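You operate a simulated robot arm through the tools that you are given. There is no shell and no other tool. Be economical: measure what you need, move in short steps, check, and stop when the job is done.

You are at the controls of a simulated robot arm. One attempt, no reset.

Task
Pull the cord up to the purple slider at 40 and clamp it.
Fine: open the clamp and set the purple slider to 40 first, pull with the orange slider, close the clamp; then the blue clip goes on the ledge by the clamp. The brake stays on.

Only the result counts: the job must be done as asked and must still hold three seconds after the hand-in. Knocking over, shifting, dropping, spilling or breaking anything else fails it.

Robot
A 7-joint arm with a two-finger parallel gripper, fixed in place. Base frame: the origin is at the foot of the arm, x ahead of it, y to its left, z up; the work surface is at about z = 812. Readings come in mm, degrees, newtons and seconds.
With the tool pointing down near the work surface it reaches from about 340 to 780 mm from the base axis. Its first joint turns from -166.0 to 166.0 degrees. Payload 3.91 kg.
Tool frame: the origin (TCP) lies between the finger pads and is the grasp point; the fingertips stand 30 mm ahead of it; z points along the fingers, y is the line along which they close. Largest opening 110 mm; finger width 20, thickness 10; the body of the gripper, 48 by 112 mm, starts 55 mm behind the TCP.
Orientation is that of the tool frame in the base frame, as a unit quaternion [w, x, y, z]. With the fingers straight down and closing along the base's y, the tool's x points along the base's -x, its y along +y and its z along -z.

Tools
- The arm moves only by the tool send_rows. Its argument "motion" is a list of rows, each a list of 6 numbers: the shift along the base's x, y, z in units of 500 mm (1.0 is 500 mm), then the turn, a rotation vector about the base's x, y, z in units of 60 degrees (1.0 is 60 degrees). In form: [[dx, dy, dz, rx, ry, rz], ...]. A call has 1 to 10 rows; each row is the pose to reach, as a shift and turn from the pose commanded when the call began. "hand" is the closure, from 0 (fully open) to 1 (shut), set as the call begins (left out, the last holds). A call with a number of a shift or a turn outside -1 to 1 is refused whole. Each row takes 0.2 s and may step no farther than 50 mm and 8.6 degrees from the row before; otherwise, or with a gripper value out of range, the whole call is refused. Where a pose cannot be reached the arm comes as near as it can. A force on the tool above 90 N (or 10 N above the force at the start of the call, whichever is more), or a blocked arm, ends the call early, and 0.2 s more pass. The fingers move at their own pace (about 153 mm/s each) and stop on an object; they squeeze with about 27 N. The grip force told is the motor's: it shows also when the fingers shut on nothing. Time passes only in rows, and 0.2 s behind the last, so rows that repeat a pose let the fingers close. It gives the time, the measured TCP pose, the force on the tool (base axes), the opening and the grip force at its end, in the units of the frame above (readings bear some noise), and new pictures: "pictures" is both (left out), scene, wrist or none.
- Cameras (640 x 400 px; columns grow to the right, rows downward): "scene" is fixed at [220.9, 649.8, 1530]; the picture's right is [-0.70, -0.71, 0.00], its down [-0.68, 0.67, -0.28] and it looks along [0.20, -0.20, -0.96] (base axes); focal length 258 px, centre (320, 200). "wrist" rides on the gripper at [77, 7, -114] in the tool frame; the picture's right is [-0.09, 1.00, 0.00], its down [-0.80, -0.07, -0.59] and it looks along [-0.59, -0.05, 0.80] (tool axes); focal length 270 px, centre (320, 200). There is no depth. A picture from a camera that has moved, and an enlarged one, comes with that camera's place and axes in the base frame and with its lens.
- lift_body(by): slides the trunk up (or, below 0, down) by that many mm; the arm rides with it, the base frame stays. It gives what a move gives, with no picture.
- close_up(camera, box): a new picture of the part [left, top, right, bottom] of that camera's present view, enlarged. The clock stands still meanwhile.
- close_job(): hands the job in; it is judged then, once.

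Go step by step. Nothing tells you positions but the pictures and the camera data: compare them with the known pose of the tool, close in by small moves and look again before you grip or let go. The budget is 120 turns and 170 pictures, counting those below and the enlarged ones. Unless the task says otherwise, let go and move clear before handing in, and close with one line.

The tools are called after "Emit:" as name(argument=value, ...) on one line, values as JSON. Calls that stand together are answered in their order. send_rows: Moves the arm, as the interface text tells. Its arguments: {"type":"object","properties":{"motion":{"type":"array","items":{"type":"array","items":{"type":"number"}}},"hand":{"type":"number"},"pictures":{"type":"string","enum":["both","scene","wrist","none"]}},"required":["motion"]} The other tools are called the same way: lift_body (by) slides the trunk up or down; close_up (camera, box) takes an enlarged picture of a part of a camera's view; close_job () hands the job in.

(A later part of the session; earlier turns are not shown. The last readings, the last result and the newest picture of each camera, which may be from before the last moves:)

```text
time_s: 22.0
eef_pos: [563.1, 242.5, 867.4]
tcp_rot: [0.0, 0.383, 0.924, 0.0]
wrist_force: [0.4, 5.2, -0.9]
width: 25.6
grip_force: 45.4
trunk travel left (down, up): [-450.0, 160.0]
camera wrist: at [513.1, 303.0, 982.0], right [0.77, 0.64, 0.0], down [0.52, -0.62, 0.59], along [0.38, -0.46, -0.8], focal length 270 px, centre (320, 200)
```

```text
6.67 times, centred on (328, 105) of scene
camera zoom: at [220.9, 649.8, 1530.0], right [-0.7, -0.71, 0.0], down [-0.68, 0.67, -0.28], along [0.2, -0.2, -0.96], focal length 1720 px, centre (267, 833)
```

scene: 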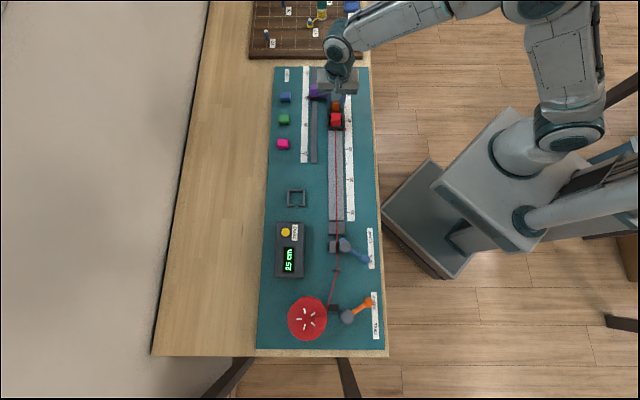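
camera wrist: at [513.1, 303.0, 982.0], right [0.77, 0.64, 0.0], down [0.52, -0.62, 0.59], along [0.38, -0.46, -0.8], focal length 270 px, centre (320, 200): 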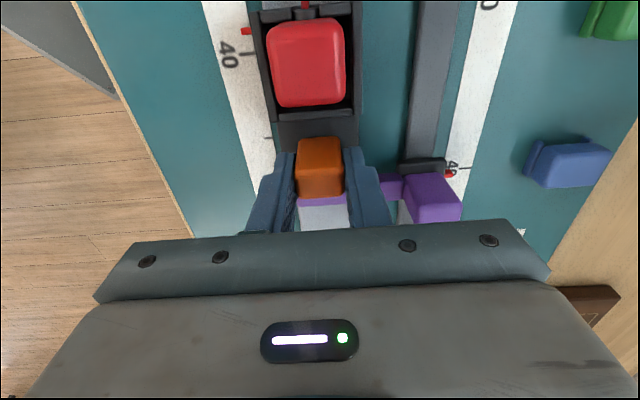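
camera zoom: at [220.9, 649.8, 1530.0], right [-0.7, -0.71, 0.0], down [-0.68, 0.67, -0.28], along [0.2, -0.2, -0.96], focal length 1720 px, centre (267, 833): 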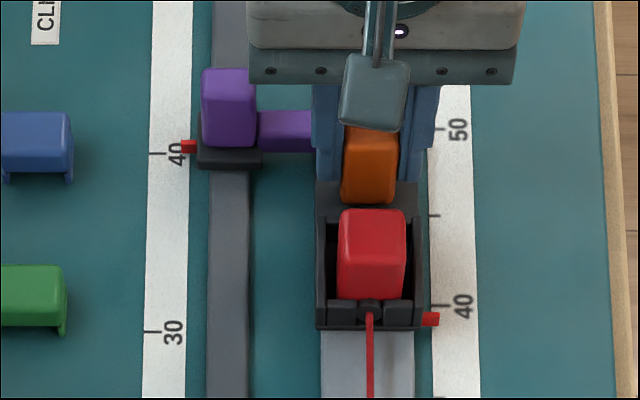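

The carriage pointer reads roughly 39, with about 8-10 mm to go. I'll creep on in small steps and watch the force.

Emit:
send_rows(motion=[[0.0028, -0.0028, 0, 0, 0, 0], [0.0056, -0.0056, 0, 0, 0, 0], [0.0056, -0.0056, 0, 0, 0, 0]], pictures="none")

Emit:
send_rows(motion=[[0.0014, -0.0014, 0, 0, 0, 0], [0.0028, -0.0028, 0, 0, 0, 0], [0.0028, -0.0028, 0, 0, 0, 0]], pictures="wrist")

Emit:
close_up(camera="wrist", box=[200, 90, 440, 240])

Emit:
close_up(camera="scene", box=[296, 80, 376, 130])

```text
time_s: 22.8
eef_pos: [565.6, 240.5, 866.8]
tcp_rot: [0.0, 0.382, 0.924, 0.001]
wrist_force: [0.4, 5.9, 0.5]
width: 25.9
grip_force: 45.0
trunk travel left (down, up): [-450.0, 160.0]
```

```text
time_s: 23.6
eef_pos: [567.8, 238.8, 865.9]
tcp_rot: [-0.001, 0.381, 0.924, 0.001]
wrist_force: [-0.6, 5.3, 1.2]
width: 25.7
grip_force: 45.0
trunk travel left (down, up): [-450.0, 160.0]
camera wrist: at [516.8, 299.2, 982.0], right [0.77, 0.64, 0.0], down [0.52, -0.62, 0.59], along [0.38, -0.46, -0.8], focal length 270 px, centre (320, 200)
```

wrist: 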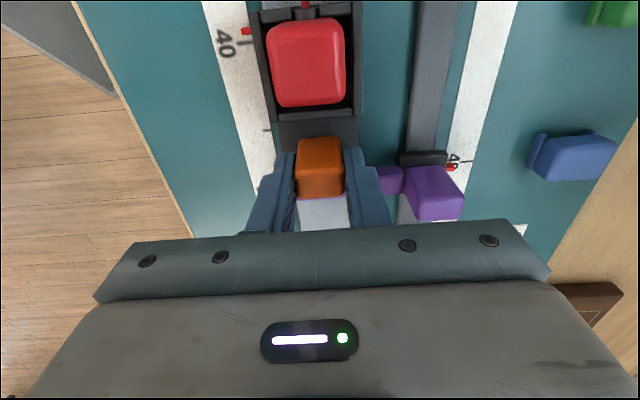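

```text
2.67 times, centred on (320, 165) of wrist
camera zoom: at [516.8, 299.2, 982.0], right [0.77, 0.64, 0.0], down [0.52, -0.62, 0.59], along [0.38, -0.46, -0.8], focal length 721 px, centre (320, 293)
```

zoom: 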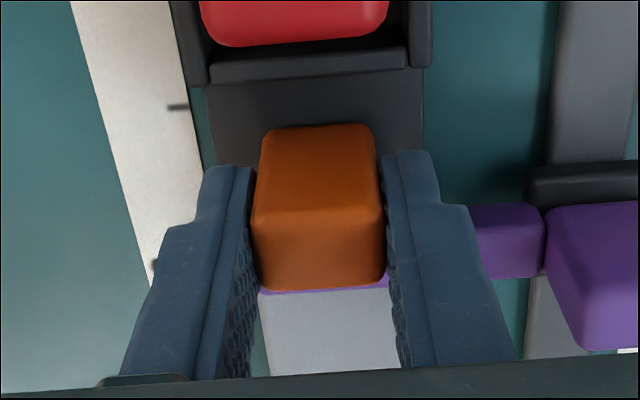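

```text
8.00 times, centred on (336, 105) of scene
camera zoom: at [220.9, 649.8, 1530.0], right [-0.7, -0.71, 0.0], down [-0.68, 0.67, -0.28], along [0.2, -0.2, -0.96], focal length 2064 px, centre (192, 960)
```

zoom: 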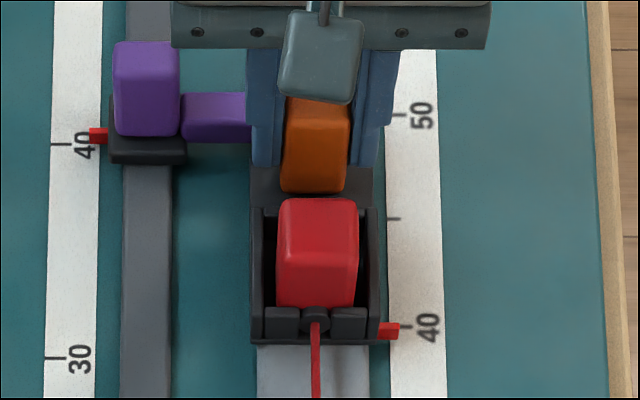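

The gap is nearly closed and the purple slider is unmoved. I'll creep on in 1 mm steps.

Emit:
send_rows(motion=[[0.0014, -0.0014, 0, 0, 0, 0], [0.0028, -0.0028, 0, 0, 0, 0], [0.0028, -0.0028, 0, 0, 0, 0]], pictures="none")

Emit:
close_up(camera="wrist", box=[200, 90, 440, 240])

Emit:
close_up(camera="scene", box=[296, 80, 376, 130])

```text
time_s: 24.4
eef_pos: [569.5, 237.5, 867.5]
tcp_rot: [0.0, 0.382, 0.924, 0.0]
wrist_force: [-0.5, 5.7, 0.9]
width: 25.7
grip_force: 44.9
trunk travel left (down, up): [-450.0, 160.0]
```

```text
2.67 times, centred on (320, 165) of wrist
camera zoom: at [518.3, 297.7, 982.0], right [0.77, 0.64, 0.0], down [0.52, -0.62, 0.59], along [0.38, -0.46, -0.8], focal length 721 px, centre (320, 293)
```

zoom: 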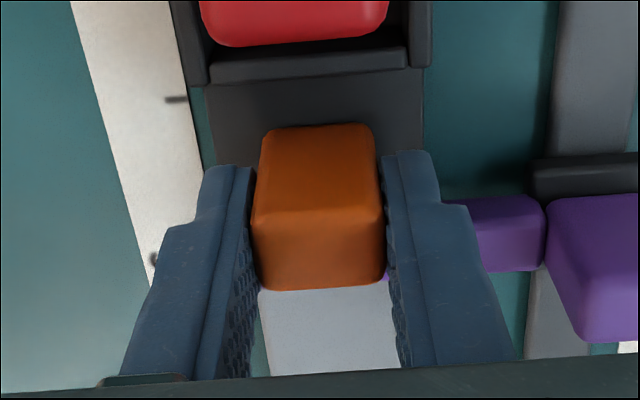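

```text
8.00 times, centred on (336, 105) of scene
camera zoom: at [220.9, 649.8, 1530.0], right [-0.7, -0.71, 0.0], down [-0.68, 0.67, -0.28], along [0.2, -0.2, -0.96], focal length 2064 px, centre (192, 960)
```

zoom: 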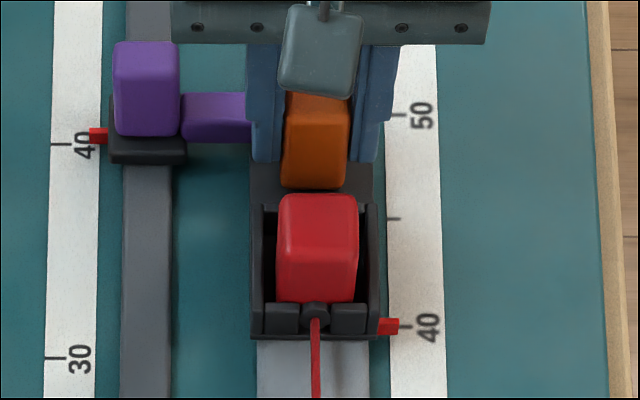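

It's still free with no contact, so about 3-4 mm remain. I'll continue.

Emit:
send_rows(motion=[[0.0014, -0.0014, 0, 0, 0, 0], [0.0028, -0.0028, 0, 0, 0, 0], [0.0028, -0.0028, 0, 0, 0, 0]], pictures="none")

Emit:
close_up(camera="wrist", box=[200, 90, 440, 240])

Emit:
close_up(camera="scene", box=[296, 80, 376, 130])

```text
time_s: 25.2
eef_pos: [568.9, 234.6, 868.3]
tcp_rot: [0.0, 0.383, 0.924, 0.0]
wrist_force: [-0.4, 5.6, 0.5]
width: 25.5
grip_force: 45.5
trunk travel left (down, up): [-450.0, 160.0]
```

```text
2.67 times, centred on (320, 165) of wrist
camera zoom: at [519.7, 296.3, 982.0], right [0.77, 0.64, 0.0], down [0.52, -0.62, 0.59], along [0.38, -0.46, -0.8], focal length 721 px, centre (320, 293)
```

zoom: 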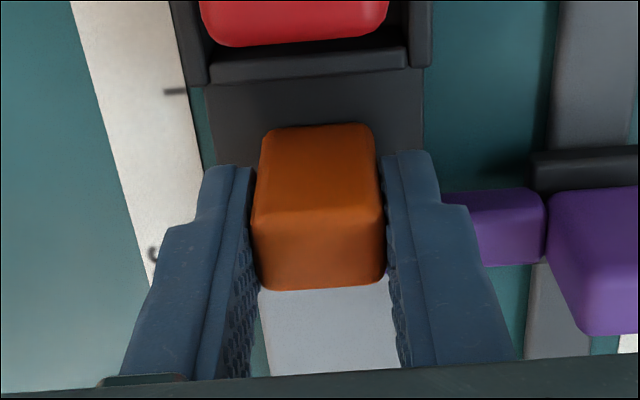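

```text
8.00 times, centred on (336, 105) of scene
camera zoom: at [220.9, 649.8, 1530.0], right [-0.7, -0.71, 0.0], down [-0.68, 0.67, -0.28], along [0.2, -0.2, -0.96], focal length 2064 px, centre (192, 960)
```

zoom: 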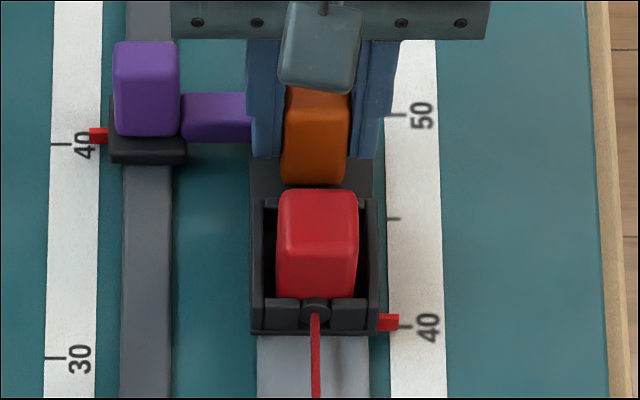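

It's still free, with about 2 mm left.

Emit:
send_rows(motion=[[0.0014, -0.0014, 0, 0, 0, 0], [0.0021, -0.0021, 0, 0, 0, 0], [0.0021, -0.0021, 0, 0, 0, 0]], pictures="none")

Emit:
close_up(camera="scene", box=[296, 80, 376, 130])

Emit:
close_up(camera="scene", box=[260, 200, 400, 288])

Emit:
close_up(camera="wrist", box=[200, 0, 360, 100])

```text
time_s: 26.0
eef_pos: [571.7, 235.0, 867.6]
tcp_rot: [0.0, 0.383, 0.924, 0.0]
wrist_force: [-0.4, 5.0, -0.3]
width: 25.6
grip_force: 45.2
trunk travel left (down, up): [-450.0, 160.0]
```

```text
8.00 times, centred on (336, 105) of scene
camera zoom: at [220.9, 649.8, 1530.0], right [-0.7, -0.71, 0.0], down [-0.68, 0.67, -0.28], along [0.2, -0.2, -0.96], focal length 2064 px, centre (192, 960)
```

zoom: 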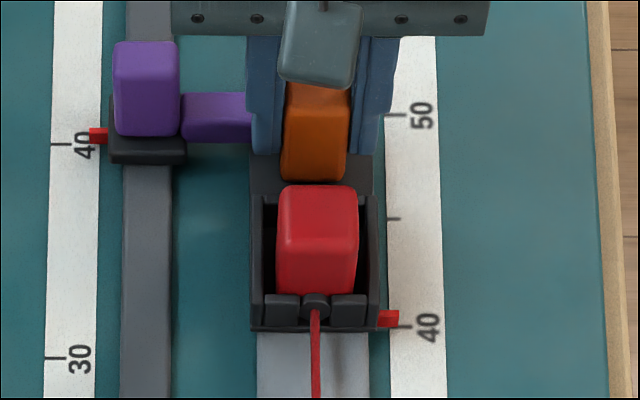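

```text
4.55 times, centred on (330, 244) of scene
camera zoom: at [220.9, 649.8, 1530.0], right [-0.7, -0.71, 0.0], down [-0.68, 0.67, -0.28], along [0.2, -0.2, -0.96], focal length 1172 px, centre (274, 0)
```

zoom: 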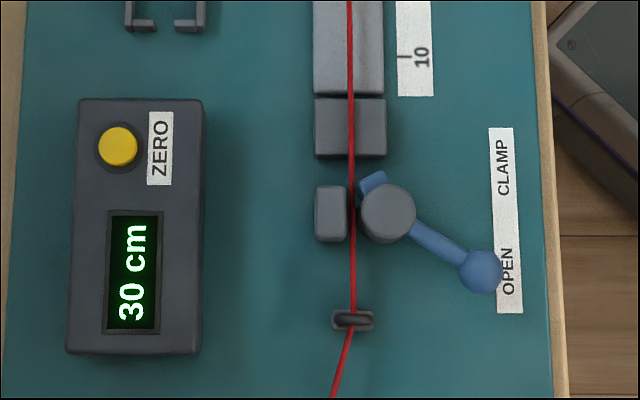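

```text
4.00 times, centred on (280, 50) of wrist
camera zoom: at [520.9, 295.2, 982.0], right [0.77, 0.64, 0.0], down [0.52, -0.62, 0.59], along [0.38, -0.46, -0.8], focal length 1081 px, centre (480, 800)
```

zoom: 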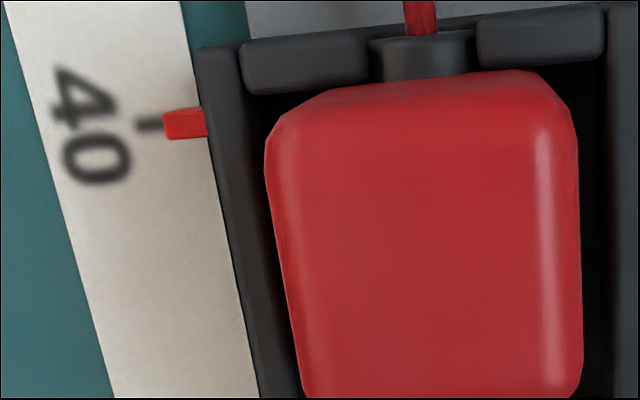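

The counter shows 30 cm and the carriage pointer is on 40. I'll creep on 1 mm to feel for contact.

Emit:
send_rows(motion=[[0.0014, -0.0014, 0, 0, 0, 0], [0.0014, -0.0014, 0, 0, 0, 0]], pictures="none")

Emit:
close_up(camera="scene", box=[296, 80, 376, 130])

Emit:
close_up(camera="wrist", box=[200, 0, 360, 100])

Emit:
close_up(camera="wrist", box=[300, 110, 500, 235])

```text
time_s: 26.6
eef_pos: [571.2, 235.2, 867.2]
tcp_rot: [0.0, 0.383, 0.924, 0.0]
wrist_force: [-2.0, 5.5, -0.6]
width: 25.8
grip_force: 44.8
trunk travel left (down, up): [-450.0, 160.0]
```

```text
8.00 times, centred on (336, 105) of scene
camera zoom: at [220.9, 649.8, 1530.0], right [-0.7, -0.71, 0.0], down [-0.68, 0.67, -0.28], along [0.2, -0.2, -0.96], focal length 2064 px, centre (192, 960)
```

zoom: 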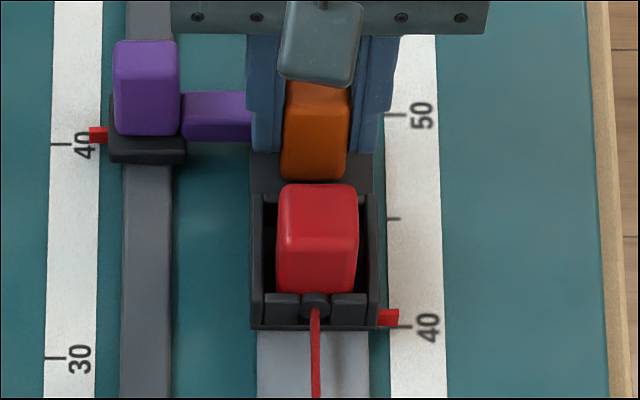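

```text
4.00 times, centred on (280, 50) of wrist
camera zoom: at [521.3, 294.8, 982.0], right [0.77, 0.64, 0.0], down [0.52, -0.62, 0.59], along [0.38, -0.46, -0.8], focal length 1081 px, centre (480, 800)
```

zoom: 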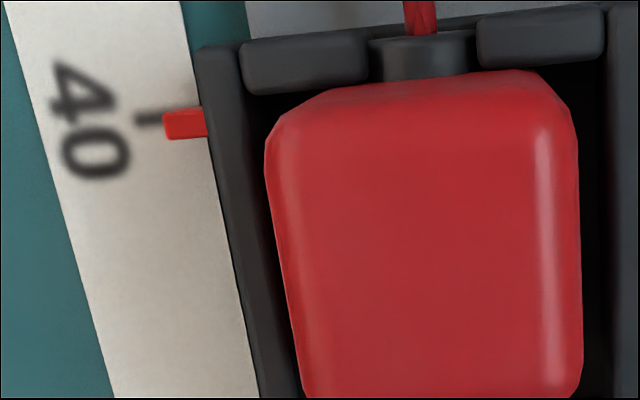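

```text
3.20 times, centred on (400, 172) of wrist
camera zoom: at [521.3, 294.8, 982.0], right [0.77, 0.64, 0.0], down [0.52, -0.62, 0.59], along [0.38, -0.46, -0.8], focal length 865 px, centre (64, 288)
```

zoom: 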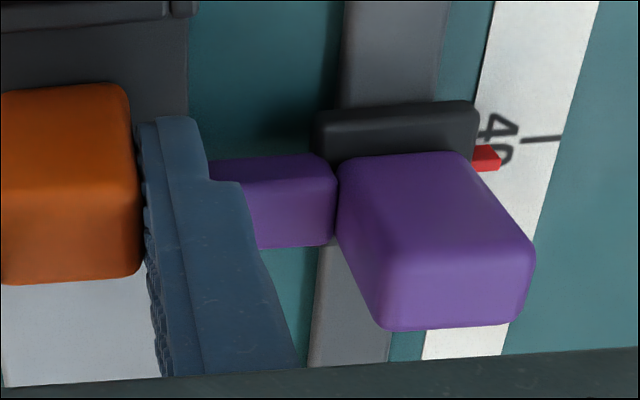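

Contact is made: the force shifted slightly and purple remains at 40. I'll release the tab and check that the carriage holds.

Emit:
send_rows(motion=[[0, 0, 0, 0, 0, 0], [0, 0, 0, 0, 0, 0]], hand=0.6, pictures="none")

Emit:
close_up(camera="wrist", box=[200, 0, 440, 150])

Emit:
close_up(camera="scene", box=[296, 80, 376, 130])

```text
time_s: 27.2
eef_pos: [571.7, 234.4, 867.4]
tcp_rot: [0.0, 0.383, 0.924, -0.001]
wrist_force: [0.0, -0.6, -0.1]
width: 44.4
grip_force: 0.0
trunk travel left (down, up): [-450.0, 160.0]
```

```text
2.67 times, centred on (320, 75) of wrist
camera zoom: at [521.5, 293.9, 982.1], right [0.77, 0.64, 0.0], down [0.52, -0.62, 0.59], along [0.38, -0.46, -0.8], focal length 721 px, centre (320, 533)
```

zoom: 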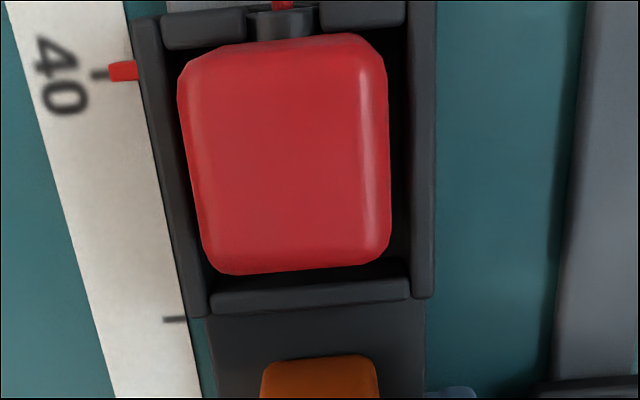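

```text
8.00 times, centred on (336, 105) of scene
camera zoom: at [220.9, 649.8, 1530.0], right [-0.7, -0.71, 0.0], down [-0.68, 0.67, -0.28], along [0.2, -0.2, -0.96], focal length 2064 px, centre (192, 960)
```

zoom: 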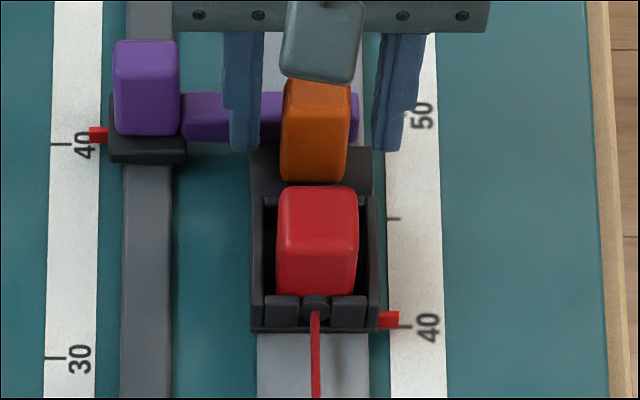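

The carriage sprang back about 1 mm on release. I'll rise, wait, and check whether it is creeping.

Emit:
send_rows(motion=[[-0.002, 0.002, 0.05, 0, 0, 0], [-0.002, 0.002, 0.12, 0, 0, 0], [-0.002, 0.002, 0.16, 0, 0, 0], [-0.002, 0.002, 0.16, 0, 0, 0]], pictures="none")

Emit:
close_up(camera="scene", box=[296, 80, 376, 130])

Emit:
close_up(camera="wrist", box=[200, 20, 440, 170])

```text
time_s: 28.2
eef_pos: [570.8, 235.2, 948.2]
tcp_rot: [0.001, 0.383, 0.924, 0.0]
wrist_force: [-0.4, 0.3, 1.0]
width: 44.1
grip_force: 0.0
trunk travel left (down, up): [-450.0, 160.0]
```

```text
8.00 times, centred on (336, 105) of scene
camera zoom: at [220.9, 649.8, 1530.0], right [-0.7, -0.71, 0.0], down [-0.68, 0.67, -0.28], along [0.2, -0.2, -0.96], focal length 2064 px, centre (192, 960)
```

zoom: 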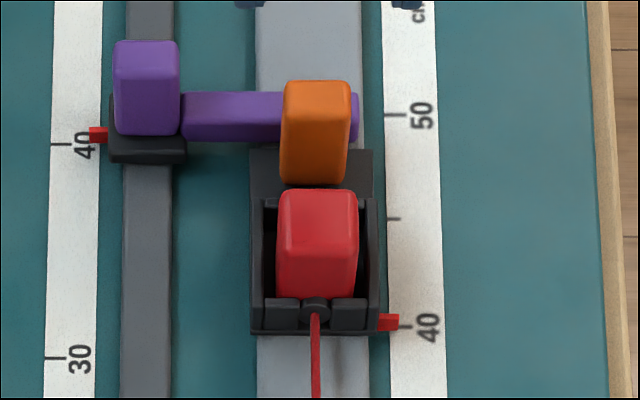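

```text
2.67 times, centred on (320, 95) of wrist
camera zoom: at [520.1, 295.4, 1062.1], right [0.77, 0.64, 0.0], down [0.52, -0.62, 0.59], along [0.38, -0.46, -0.8], focal length 721 px, centre (320, 480)
```

zoom: 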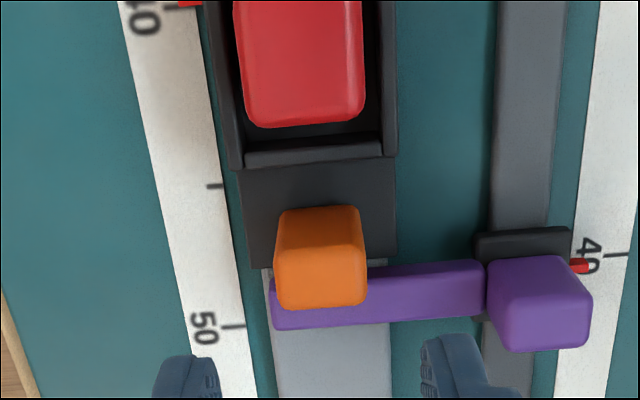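

It seems to be creeping back slowly. I'll measure once more to know the rate.

Emit:
send_rows(motion=[[0, 0, 0, 0, 0, 0], [0, 0, 0, 0, 0, 0], [0, 0, 0, 0, 0, 0], [0, 0, 0, 0, 0, 0]], pictures="none")

Emit:
close_up(camera="scene", box=[296, 80, 376, 130])

Emit:
close_up(camera="scene", box=[270, 210, 390, 360])

```text
time_s: 29.2
eef_pos: [569.8, 235.3, 947.5]
tcp_rot: [0.0, 0.383, 0.924, 0.0]
wrist_force: [-0.5, 0.5, 0.2]
width: 43.8
grip_force: 0.0
trunk travel left (down, up): [-450.0, 160.0]
```

```text
8.00 times, centred on (336, 105) of scene
camera zoom: at [220.9, 649.8, 1530.0], right [-0.7, -0.71, 0.0], down [-0.68, 0.67, -0.28], along [0.2, -0.2, -0.96], focal length 2064 px, centre (192, 960)
```

zoom: 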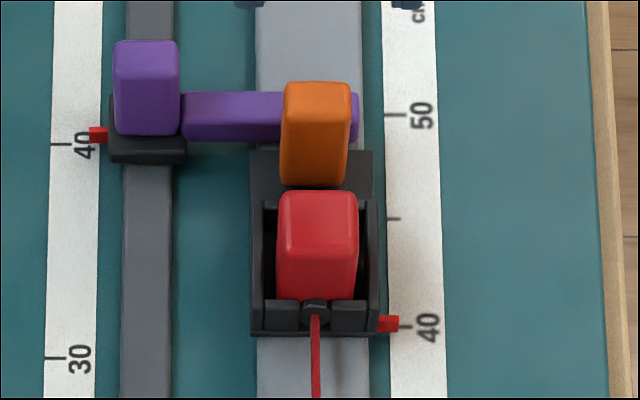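

```text
2.67 times, centred on (330, 285) of scene
camera zoom: at [220.9, 649.8, 1530.0], right [-0.7, -0.71, 0.0], down [-0.68, 0.67, -0.28], along [0.2, -0.2, -0.96], focal length 688 px, centre (293, -27)
```

zoom: 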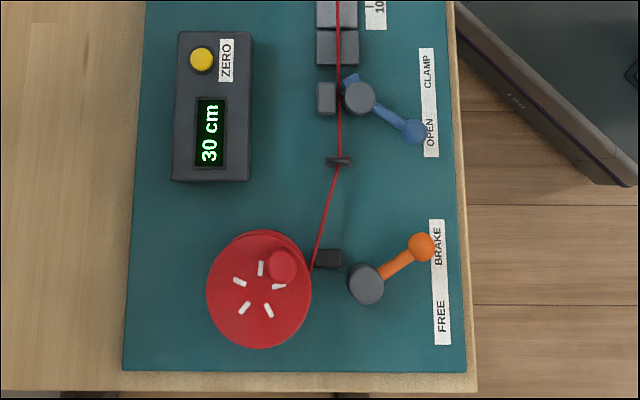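

The creep is about 0.7 mm/s and may be decaying. I'll travel now to the lever's far side as a rehearsal, hand shut to push, and see how far the carriage has gone.

Emit:
send_rows(motion=[[-0.0775, 0.0588, 0, 0, 0, 0], [-0.155, 0.1176, 0, 0, 0, 0], [-0.2325, 0.1764, 0, 0, 0, 0], [-0.31, 0.2352, 0, 0, 0, 0], [-0.3875, 0.294, 0, 0, 0, 0], [-0.465, 0.3528, 0, 0, 0, 0], [-0.5425, 0.4116, 0, 0, 0, 0], [-0.62, 0.4704, 0, 0, 0, 0], [-0.6975, 0.5292, 0, 0, 0, 0], [-0.775, 0.588, 0, 0, 0, 0]], hand=1.0, pictures="none")

Emit:
close_up(camera="scene", box=[296, 80, 376, 130])

Emit:
send_rows(motion=[[-0.0775, 0.0588, 0, 0, 0, 0], [-0.0775, 0.0588, -0.07, 0, 0, 0], [-0.0775, 0.0588, -0.07, 0, 0, 0]], pictures="wrist")

Emit:
close_up(camera="scene", box=[296, 80, 376, 130])

```text
time_s: 31.4
eef_pos: [182.8, 528.9, 946.6]
tcp_rot: [0.0, 0.382, 0.924, 0.0]
wrist_force: [-0.5, 0.0, 0.1]
width: 0.1
grip_force: 26.8
trunk travel left (down, up): [-450.0, 160.0]
```

```text
8.00 times, centred on (336, 105) of scene
camera zoom: at [220.9, 649.8, 1530.0], right [-0.7, -0.71, 0.0], down [-0.68, 0.67, -0.28], along [0.2, -0.2, -0.96], focal length 2064 px, centre (192, 960)
```

zoom: 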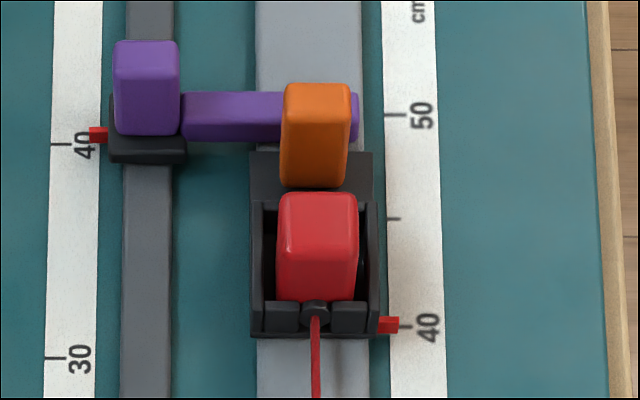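

```text
time_s: 32.2
eef_pos: [144.6, 559.2, 912.1]
tcp_rot: [0.0, 0.383, 0.924, 0.0]
wrist_force: [-0.1, -0.6, 1.1]
width: 0.0
grip_force: 26.9
trunk travel left (down, up): [-450.0, 160.0]
camera wrist: at [94.2, 618.6, 1027.0], right [0.77, 0.64, 0.0], down [0.52, -0.62, 0.59], along [0.38, -0.46, -0.8], focal length 270 px, centre (320, 200)
```

wrist: 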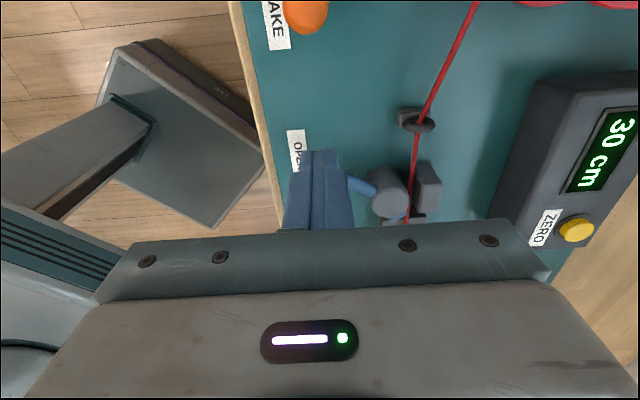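

```text
8.00 times, centred on (336, 105) of scene
camera zoom: at [220.9, 649.8, 1530.0], right [-0.7, -0.71, 0.0], down [-0.68, 0.67, -0.28], along [0.2, -0.2, -0.96], focal length 2064 px, centre (192, 960)
```

zoom: 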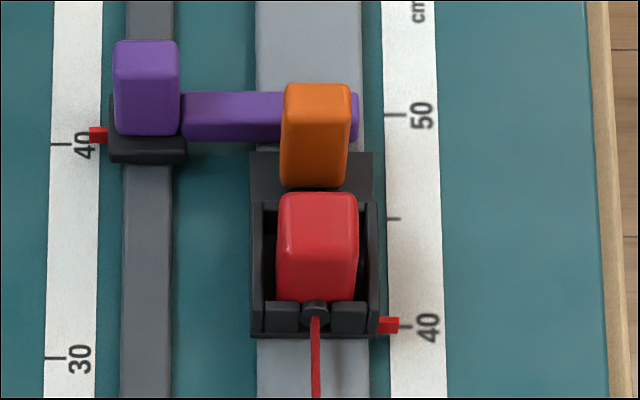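

The carriage settled about 3 mm back and holds, with the counter still at 30. Next I'll lower on the far side of the knob and swing the lever to CLAMP.

Emit:
send_rows(motion=[[0, 0, -0.06, 0, 0, 0], [0, 0, -0.11, 0, 0, 0]], pictures="none")

Emit:
send_rows(motion=[[0.0216, -0.0386, 0, 0, 0, 0], [0.0318, -0.0574, 0, 0, 0, 0], [0.0456, -0.074, 0, 0, 0, 0], [0.062, -0.0878, 0, 0, 0, 0], [0.081, -0.098, 0, 0, 0, 0], [0.1006, -0.1064, 0, 0, 0, 0]])

Emit:
close_up(camera="scene", box=[296, 200, 400, 265])

```text
time_s: 32.8
eef_pos: [143.4, 558.7, 857.7]
tcp_rot: [0.0, 0.383, 0.924, 0.0]
wrist_force: [0.3, 0.1, -0.2]
width: 0.0
grip_force: 27.3
trunk travel left (down, up): [-450.0, 160.0]
```

```text
time_s: 34.2
eef_pos: [194.5, 505.0, 857.5]
tcp_rot: [0.0, 0.383, 0.924, 0.0]
wrist_force: [-1.4, 0.7, 0.5]
width: 0.0
grip_force: 26.9
trunk travel left (down, up): [-450.0, 160.0]
camera wrist: at [144.4, 566.0, 972.3], right [0.77, 0.64, 0.0], down [0.52, -0.62, 0.59], along [0.38, -0.46, -0.8], focal length 270 px, centre (320, 200)
```

scene: 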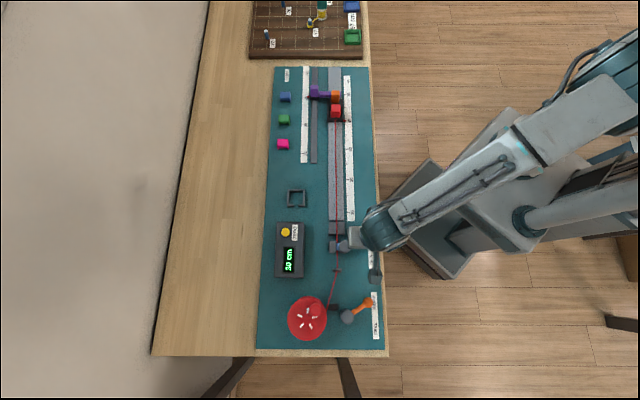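
wrist: 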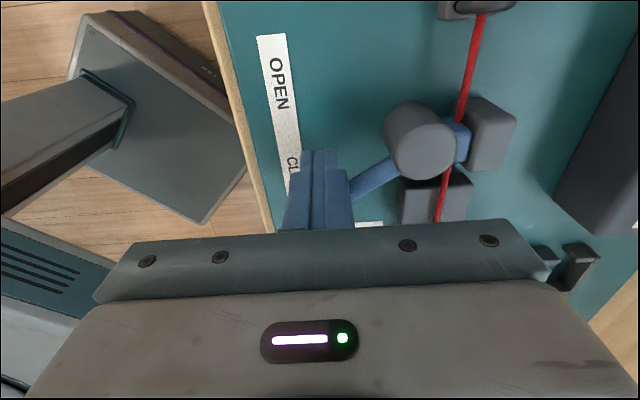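

```text
6.15 times, centred on (348, 232) of scene
camera zoom: at [220.9, 649.8, 1530.0], right [-0.7, -0.71, 0.0], down [-0.68, 0.67, -0.28], along [0.2, -0.2, -0.96], focal length 1587 px, centre (148, 0)
```

zoom: 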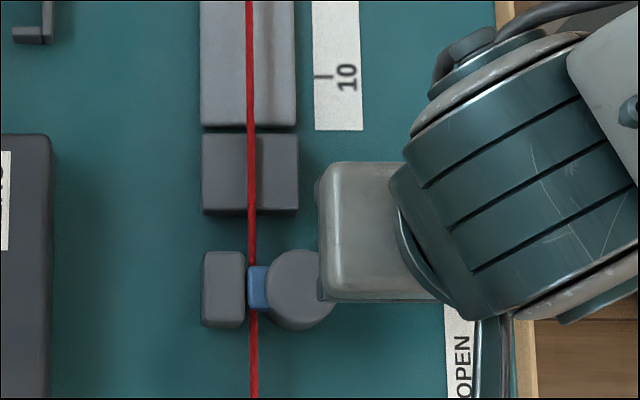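

The jaw is on the cord. I'll push the lever a little farther to its stop.

Emit:
send_rows(motion=[[0.005, -0.004, 0, 0, 0, 0], [0.01, -0.008, 0, 0, 0, 0], [0.015, -0.012, 0, 0, 0, 0]], pictures="wrist")

```text
time_s: 35.0
eef_pos: [195.9, 504.7, 857.6]
tcp_rot: [-0.001, 0.379, 0.925, 0.001]
wrist_force: [-30.2, 24.7, 1.6]
width: 0.1
grip_force: 27.2
trunk travel left (down, up): [-450.0, 160.0]
camera wrist: at [145.1, 564.9, 972.5], right [0.76, 0.65, 0.0], down [0.52, -0.61, 0.59], along [0.38, -0.45, -0.81], focal length 270 px, centre (320, 200)
```

wrist: 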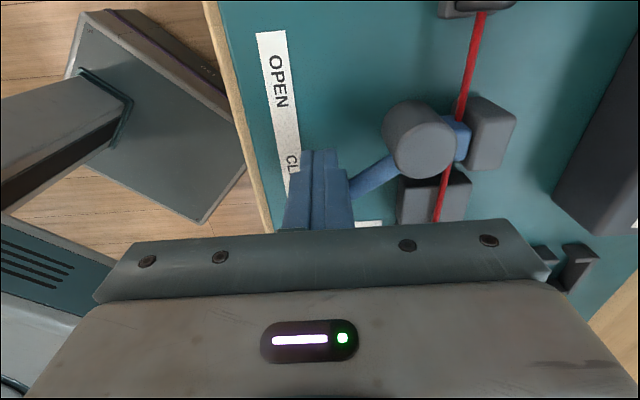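

The lever is at its CLAMP stop. I'll back off, rise, and inspect the clamp, carriage and ledge.

Emit:
send_rows(motion=[[-0.03, 0.03, 0, 0, 0, 0], [-0.03, 0.03, 0.08, 0, 0, 0], [-0.04, 0.04, 0.17, 0, 0, 0], [-0.1, 0.08, 0.22, 0, 0, 0]])

Emit:
close_up(camera="scene", box=[304, 205, 384, 255])

Emit:
close_up(camera="scene", box=[270, 80, 350, 130])

Emit:
close_up(camera="wrist", box=[300, 60, 540, 210])

```text
time_s: 36.0
eef_pos: [151.9, 539.3, 965.9]
tcp_rot: [0.0, 0.382, 0.924, -0.001]
wrist_force: [1.2, 0.4, -0.7]
width: 0.1
grip_force: 27.2
trunk travel left (down, up): [-450.0, 160.0]
camera wrist: at [101.3, 599.5, 1081.6], right [0.77, 0.64, 0.0], down [0.52, -0.61, 0.6], along [0.38, -0.46, -0.8], focal length 270 px, centre (320, 200)
```

scene: 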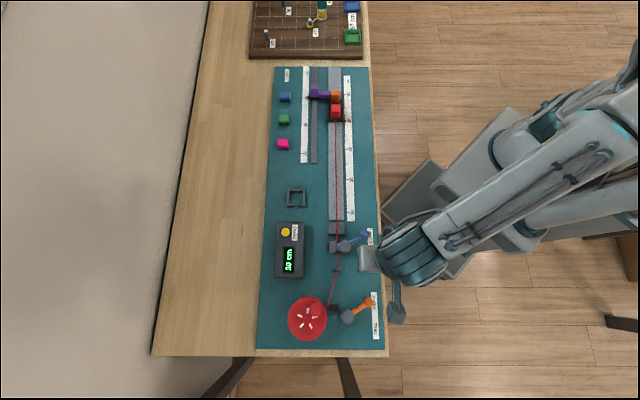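
wrist: 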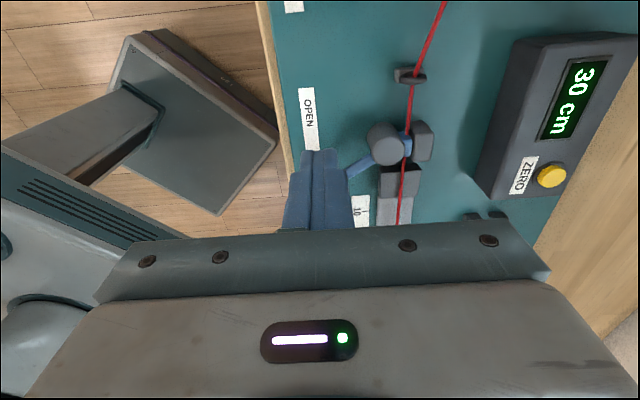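

```text
8.00 times, centred on (344, 230) of scene
camera zoom: at [220.9, 649.8, 1530.0], right [-0.7, -0.71, 0.0], down [-0.68, 0.67, -0.28], along [0.2, -0.2, -0.96], focal length 2064 px, centre (128, -40)
```

zoom: 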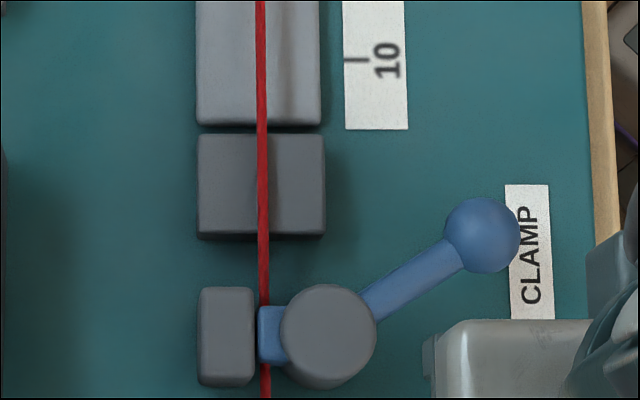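

```text
8.00 times, centred on (310, 105) of scene
camera zoom: at [220.9, 649.8, 1530.0], right [-0.7, -0.71, 0.0], down [-0.68, 0.67, -0.28], along [0.2, -0.2, -0.96], focal length 2064 px, centre (400, 960)
```

zoom: 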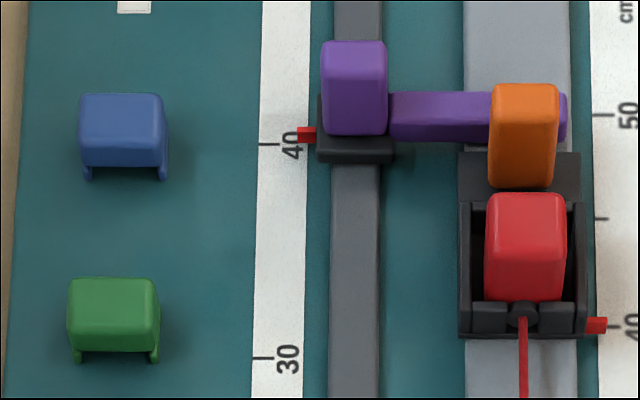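

```text
2.67 times, centred on (420, 135) of wrist
camera zoom: at [101.3, 599.5, 1081.6], right [0.77, 0.64, 0.0], down [0.52, -0.61, 0.6], along [0.38, -0.46, -0.8], focal length 721 px, centre (53, 373)
```

zoom: 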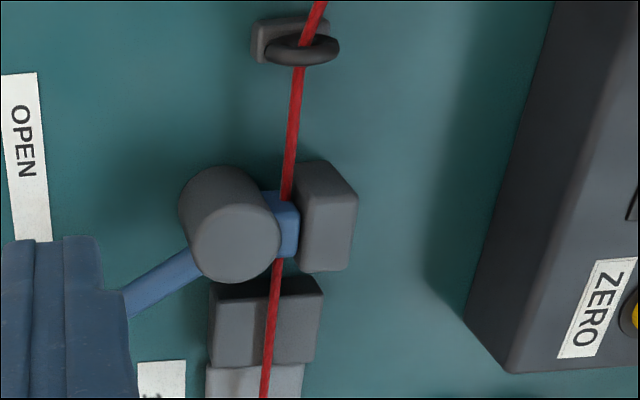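

Clamp, carriage and purple slider are all in place. The ledge is the grey block between the rail and the clamp, with the cord over it; the clip is an inverted U that can straddle the cord. I'll go to the blue clip near (689, 338).

Emit:
send_rows(motion=[[0.0895, -0.0335, 0, 0, 0, 0], [0.179, -0.067, 0, 0, 0, 0], [0.2685, -0.1005, 0, 0, 0, 0], [0.358, -0.134, 0, 0, 0, 0], [0.4475, -0.1675, 0, 0, 0, 0], [0.537, -0.201, 0, 0, 0, 0]], hand=0.45, pictures="none")

Emit:
send_rows(motion=[[0.0895, -0.0335, 0, 0, 0, 0], [0.179, -0.067, 0, 0, 0, 0], [0.2685, -0.1005, 0, 0, 0, 0], [0.358, -0.134, 0, 0, 0, 0], [0.4475, -0.1675, 0, 0, 0, 0], [0.537, -0.201, 0, 0, 0, 0], [0.537, -0.201, -0.04, 0, 0, 0]])

Emit:
close_up(camera="wrist", box=[220, 60, 420, 185])

```text
time_s: 37.4
eef_pos: [423.5, 437.6, 968.5]
tcp_rot: [-0.001, 0.383, 0.924, -0.001]
wrist_force: [0.7, 0.7, -0.2]
width: 60.4
grip_force: 0.0
trunk travel left (down, up): [-450.0, 160.0]
```

```text
time_s: 39.0
eef_pos: [687.8, 338.4, 946.0]
tcp_rot: [-0.001, 0.382, 0.924, -0.001]
wrist_force: [0.6, 0.6, -1.2]
width: 60.4
grip_force: 0.2
trunk travel left (down, up): [-450.0, 160.0]
camera wrist: at [638.8, 399.2, 1061.6], right [0.77, 0.64, 0.0], down [0.52, -0.61, 0.59], along [0.38, -0.46, -0.8], focal length 270 px, centre (320, 200)
```

scene: 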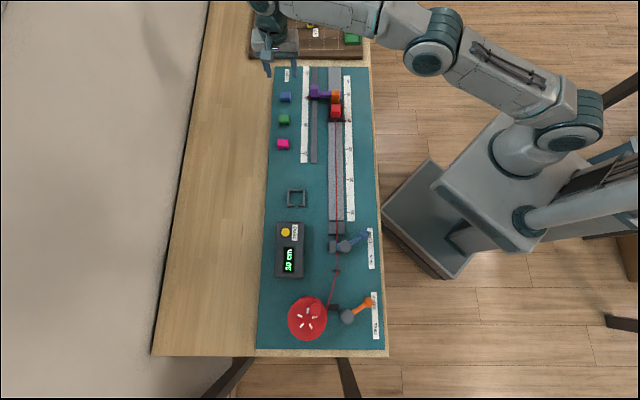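
wrist: 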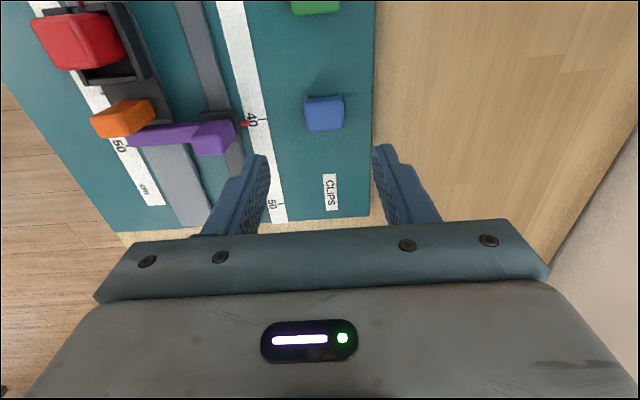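

```text
3.20 times, centred on (320, 122) of wrist
camera zoom: at [638.8, 399.2, 1061.6], right [0.77, 0.64, 0.0], down [0.52, -0.61, 0.59], along [0.38, -0.46, -0.8], focal length 865 px, centre (320, 448)
```

zoom: 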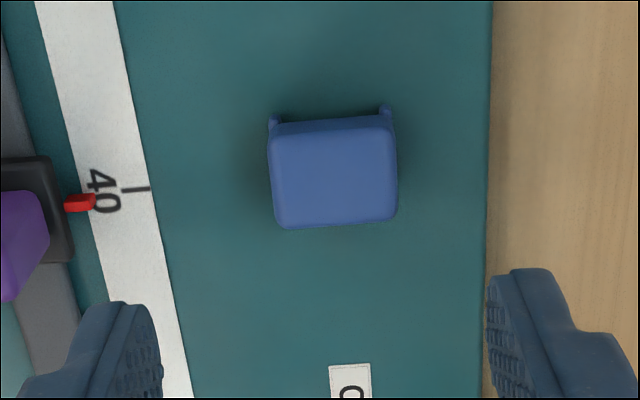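

The clip is at about (692, 339), aligned with the rail. I'll move over it and lower partway.

Emit:
send_rows(motion=[[0.007, 0.0015, -0.05, 0, 0, 0], [0.007, 0.0015, -0.12, 0, 0, 0]], pictures="wrist")

Emit:
close_up(camera="wrist", box=[220, 80, 420, 205])

Emit:
close_up(camera="scene", box=[260, 70, 324, 110])

```text
time_s: 39.6
eef_pos: [692.3, 339.1, 887.5]
tcp_rot: [0.0, 0.383, 0.924, 0.0]
wrist_force: [0.6, 0.8, -0.4]
width: 60.6
grip_force: 0.0
trunk travel left (down, up): [-450.0, 160.0]
camera wrist: at [642.6, 398.7, 1002.0], right [0.77, 0.64, 0.0], down [0.52, -0.62, 0.59], along [0.38, -0.46, -0.8], focal length 270 px, centre (320, 200)
```

wrist: 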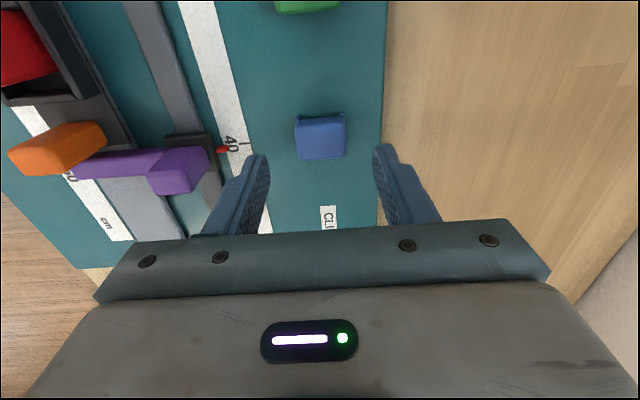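

```text
3.20 times, centred on (320, 142) of wrist
camera zoom: at [642.6, 398.7, 1002.0], right [0.77, 0.64, 0.0], down [0.52, -0.62, 0.59], along [0.38, -0.46, -0.8], focal length 865 px, centre (320, 384)
```

zoom: 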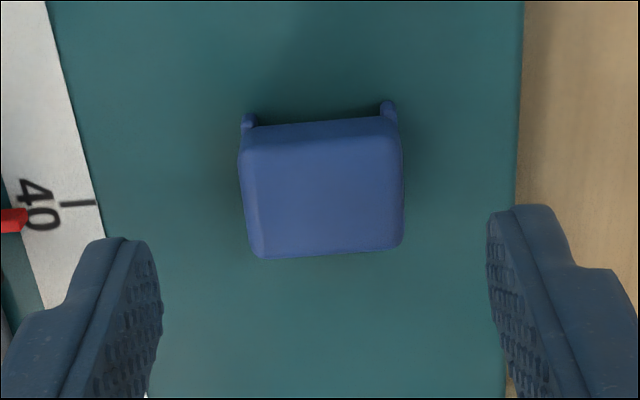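

```text
10.00 times, centred on (292, 90) of scene
camera zoom: at [220.9, 649.8, 1530.0], right [-0.7, -0.71, 0.0], down [-0.68, 0.67, -0.28], along [0.2, -0.2, -0.96], focal length 2580 px, centre (600, 1300)
```

zoom: 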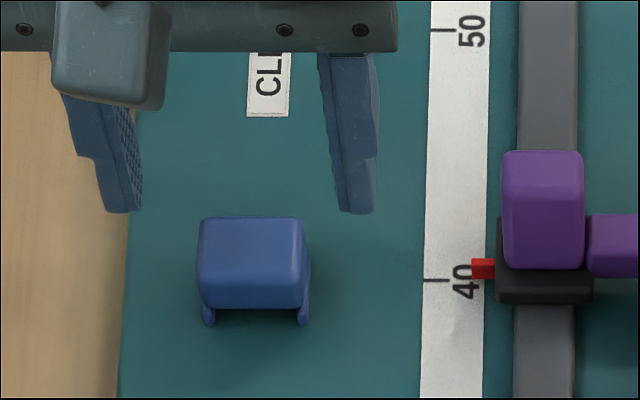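

The clip top is at about z 832, and fingers and clip are centred. I'll lower so the tips reach about z 822, then grip.

Emit:
send_rows(motion=[[0.001, -0.001, -0.035, 0, 0, 0], [0.001, -0.001, -0.068, 0, 0, 0]], pictures="none")

Emit:
close_up(camera="scene", box=[260, 70, 324, 110])

Emit:
close_up(camera="wrist", box=[220, 80, 420, 205])

```text
time_s: 40.2
eef_pos: [692.5, 337.2, 853.6]
tcp_rot: [0.0, 0.383, 0.924, 0.0]
wrist_force: [0.8, 0.9, 1.0]
width: 60.2
grip_force: 0.1
trunk travel left (down, up): [-450.0, 160.0]
```

```text
10.00 times, centred on (292, 90) of scene
camera zoom: at [220.9, 649.8, 1530.0], right [-0.7, -0.71, 0.0], down [-0.68, 0.67, -0.28], along [0.2, -0.2, -0.96], focal length 2580 px, centre (600, 1300)
```

zoom: 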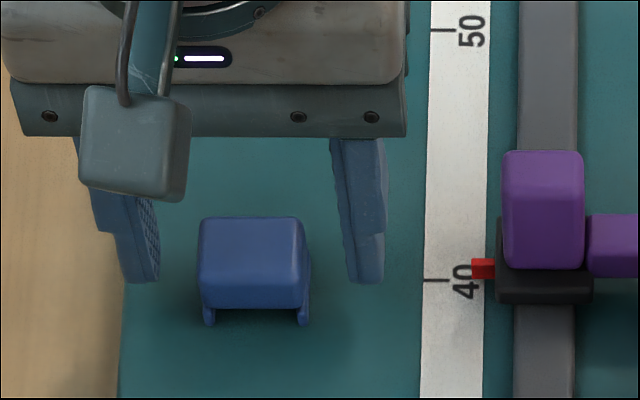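

```text
3.20 times, centred on (320, 142) of wrist
camera zoom: at [642.9, 398.4, 968.6], right [0.77, 0.64, 0.0], down [0.52, -0.62, 0.59], along [0.38, -0.46, -0.8], focal length 865 px, centre (320, 384)
```

zoom: 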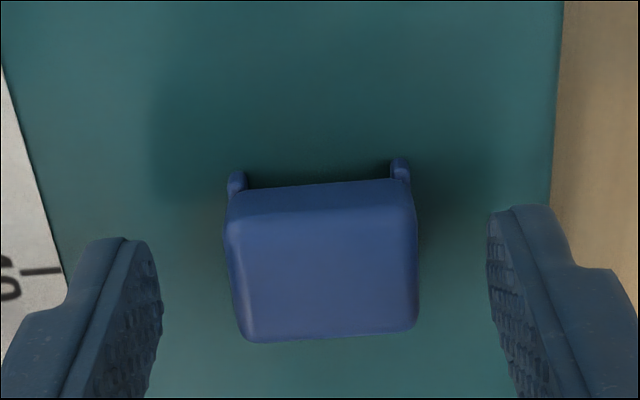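

The fingers sit beside the clip. I'll close on it and look.

Emit:
send_rows(motion=[[0, 0, 0, 0, 0, 0], [0, 0, 0, 0, 0, 0], [0, 0, 0, 0, 0, 0]], hand=1.0, pictures="none")

Emit:
close_up(camera="scene", box=[260, 70, 324, 110])

Emit:
close_up(camera="wrist", box=[220, 80, 420, 205])

```text
time_s: 41.0
eef_pos: [693.7, 338.3, 853.7]
tcp_rot: [0.0, 0.383, 0.924, 0.0]
wrist_force: [-0.6, -0.2, -0.4]
width: 32.3
grip_force: 27.3
trunk travel left (down, up): [-450.0, 160.0]
```

```text
10.00 times, centred on (292, 90) of scene
camera zoom: at [220.9, 649.8, 1530.0], right [-0.7, -0.71, 0.0], down [-0.68, 0.67, -0.28], along [0.2, -0.2, -0.96], focal length 2580 px, centre (600, 1300)
```

zoom: 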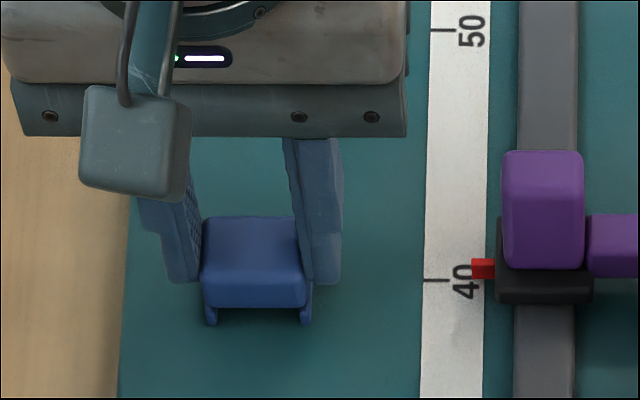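

```text
3.20 times, centred on (320, 142) of wrist
camera zoom: at [642.8, 398.4, 968.7], right [0.77, 0.64, 0.0], down [0.52, -0.62, 0.59], along [0.38, -0.46, -0.8], focal length 865 px, centre (320, 384)
```

zoom: 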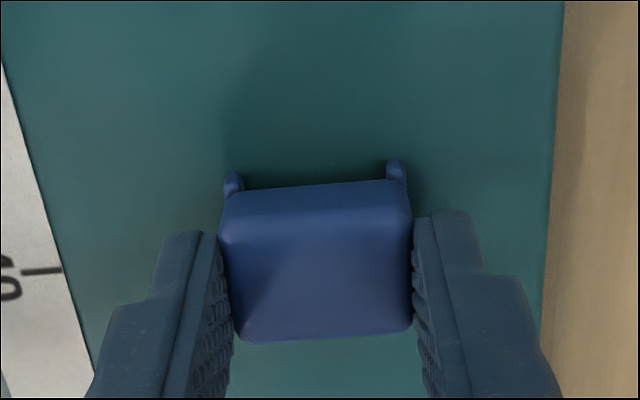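

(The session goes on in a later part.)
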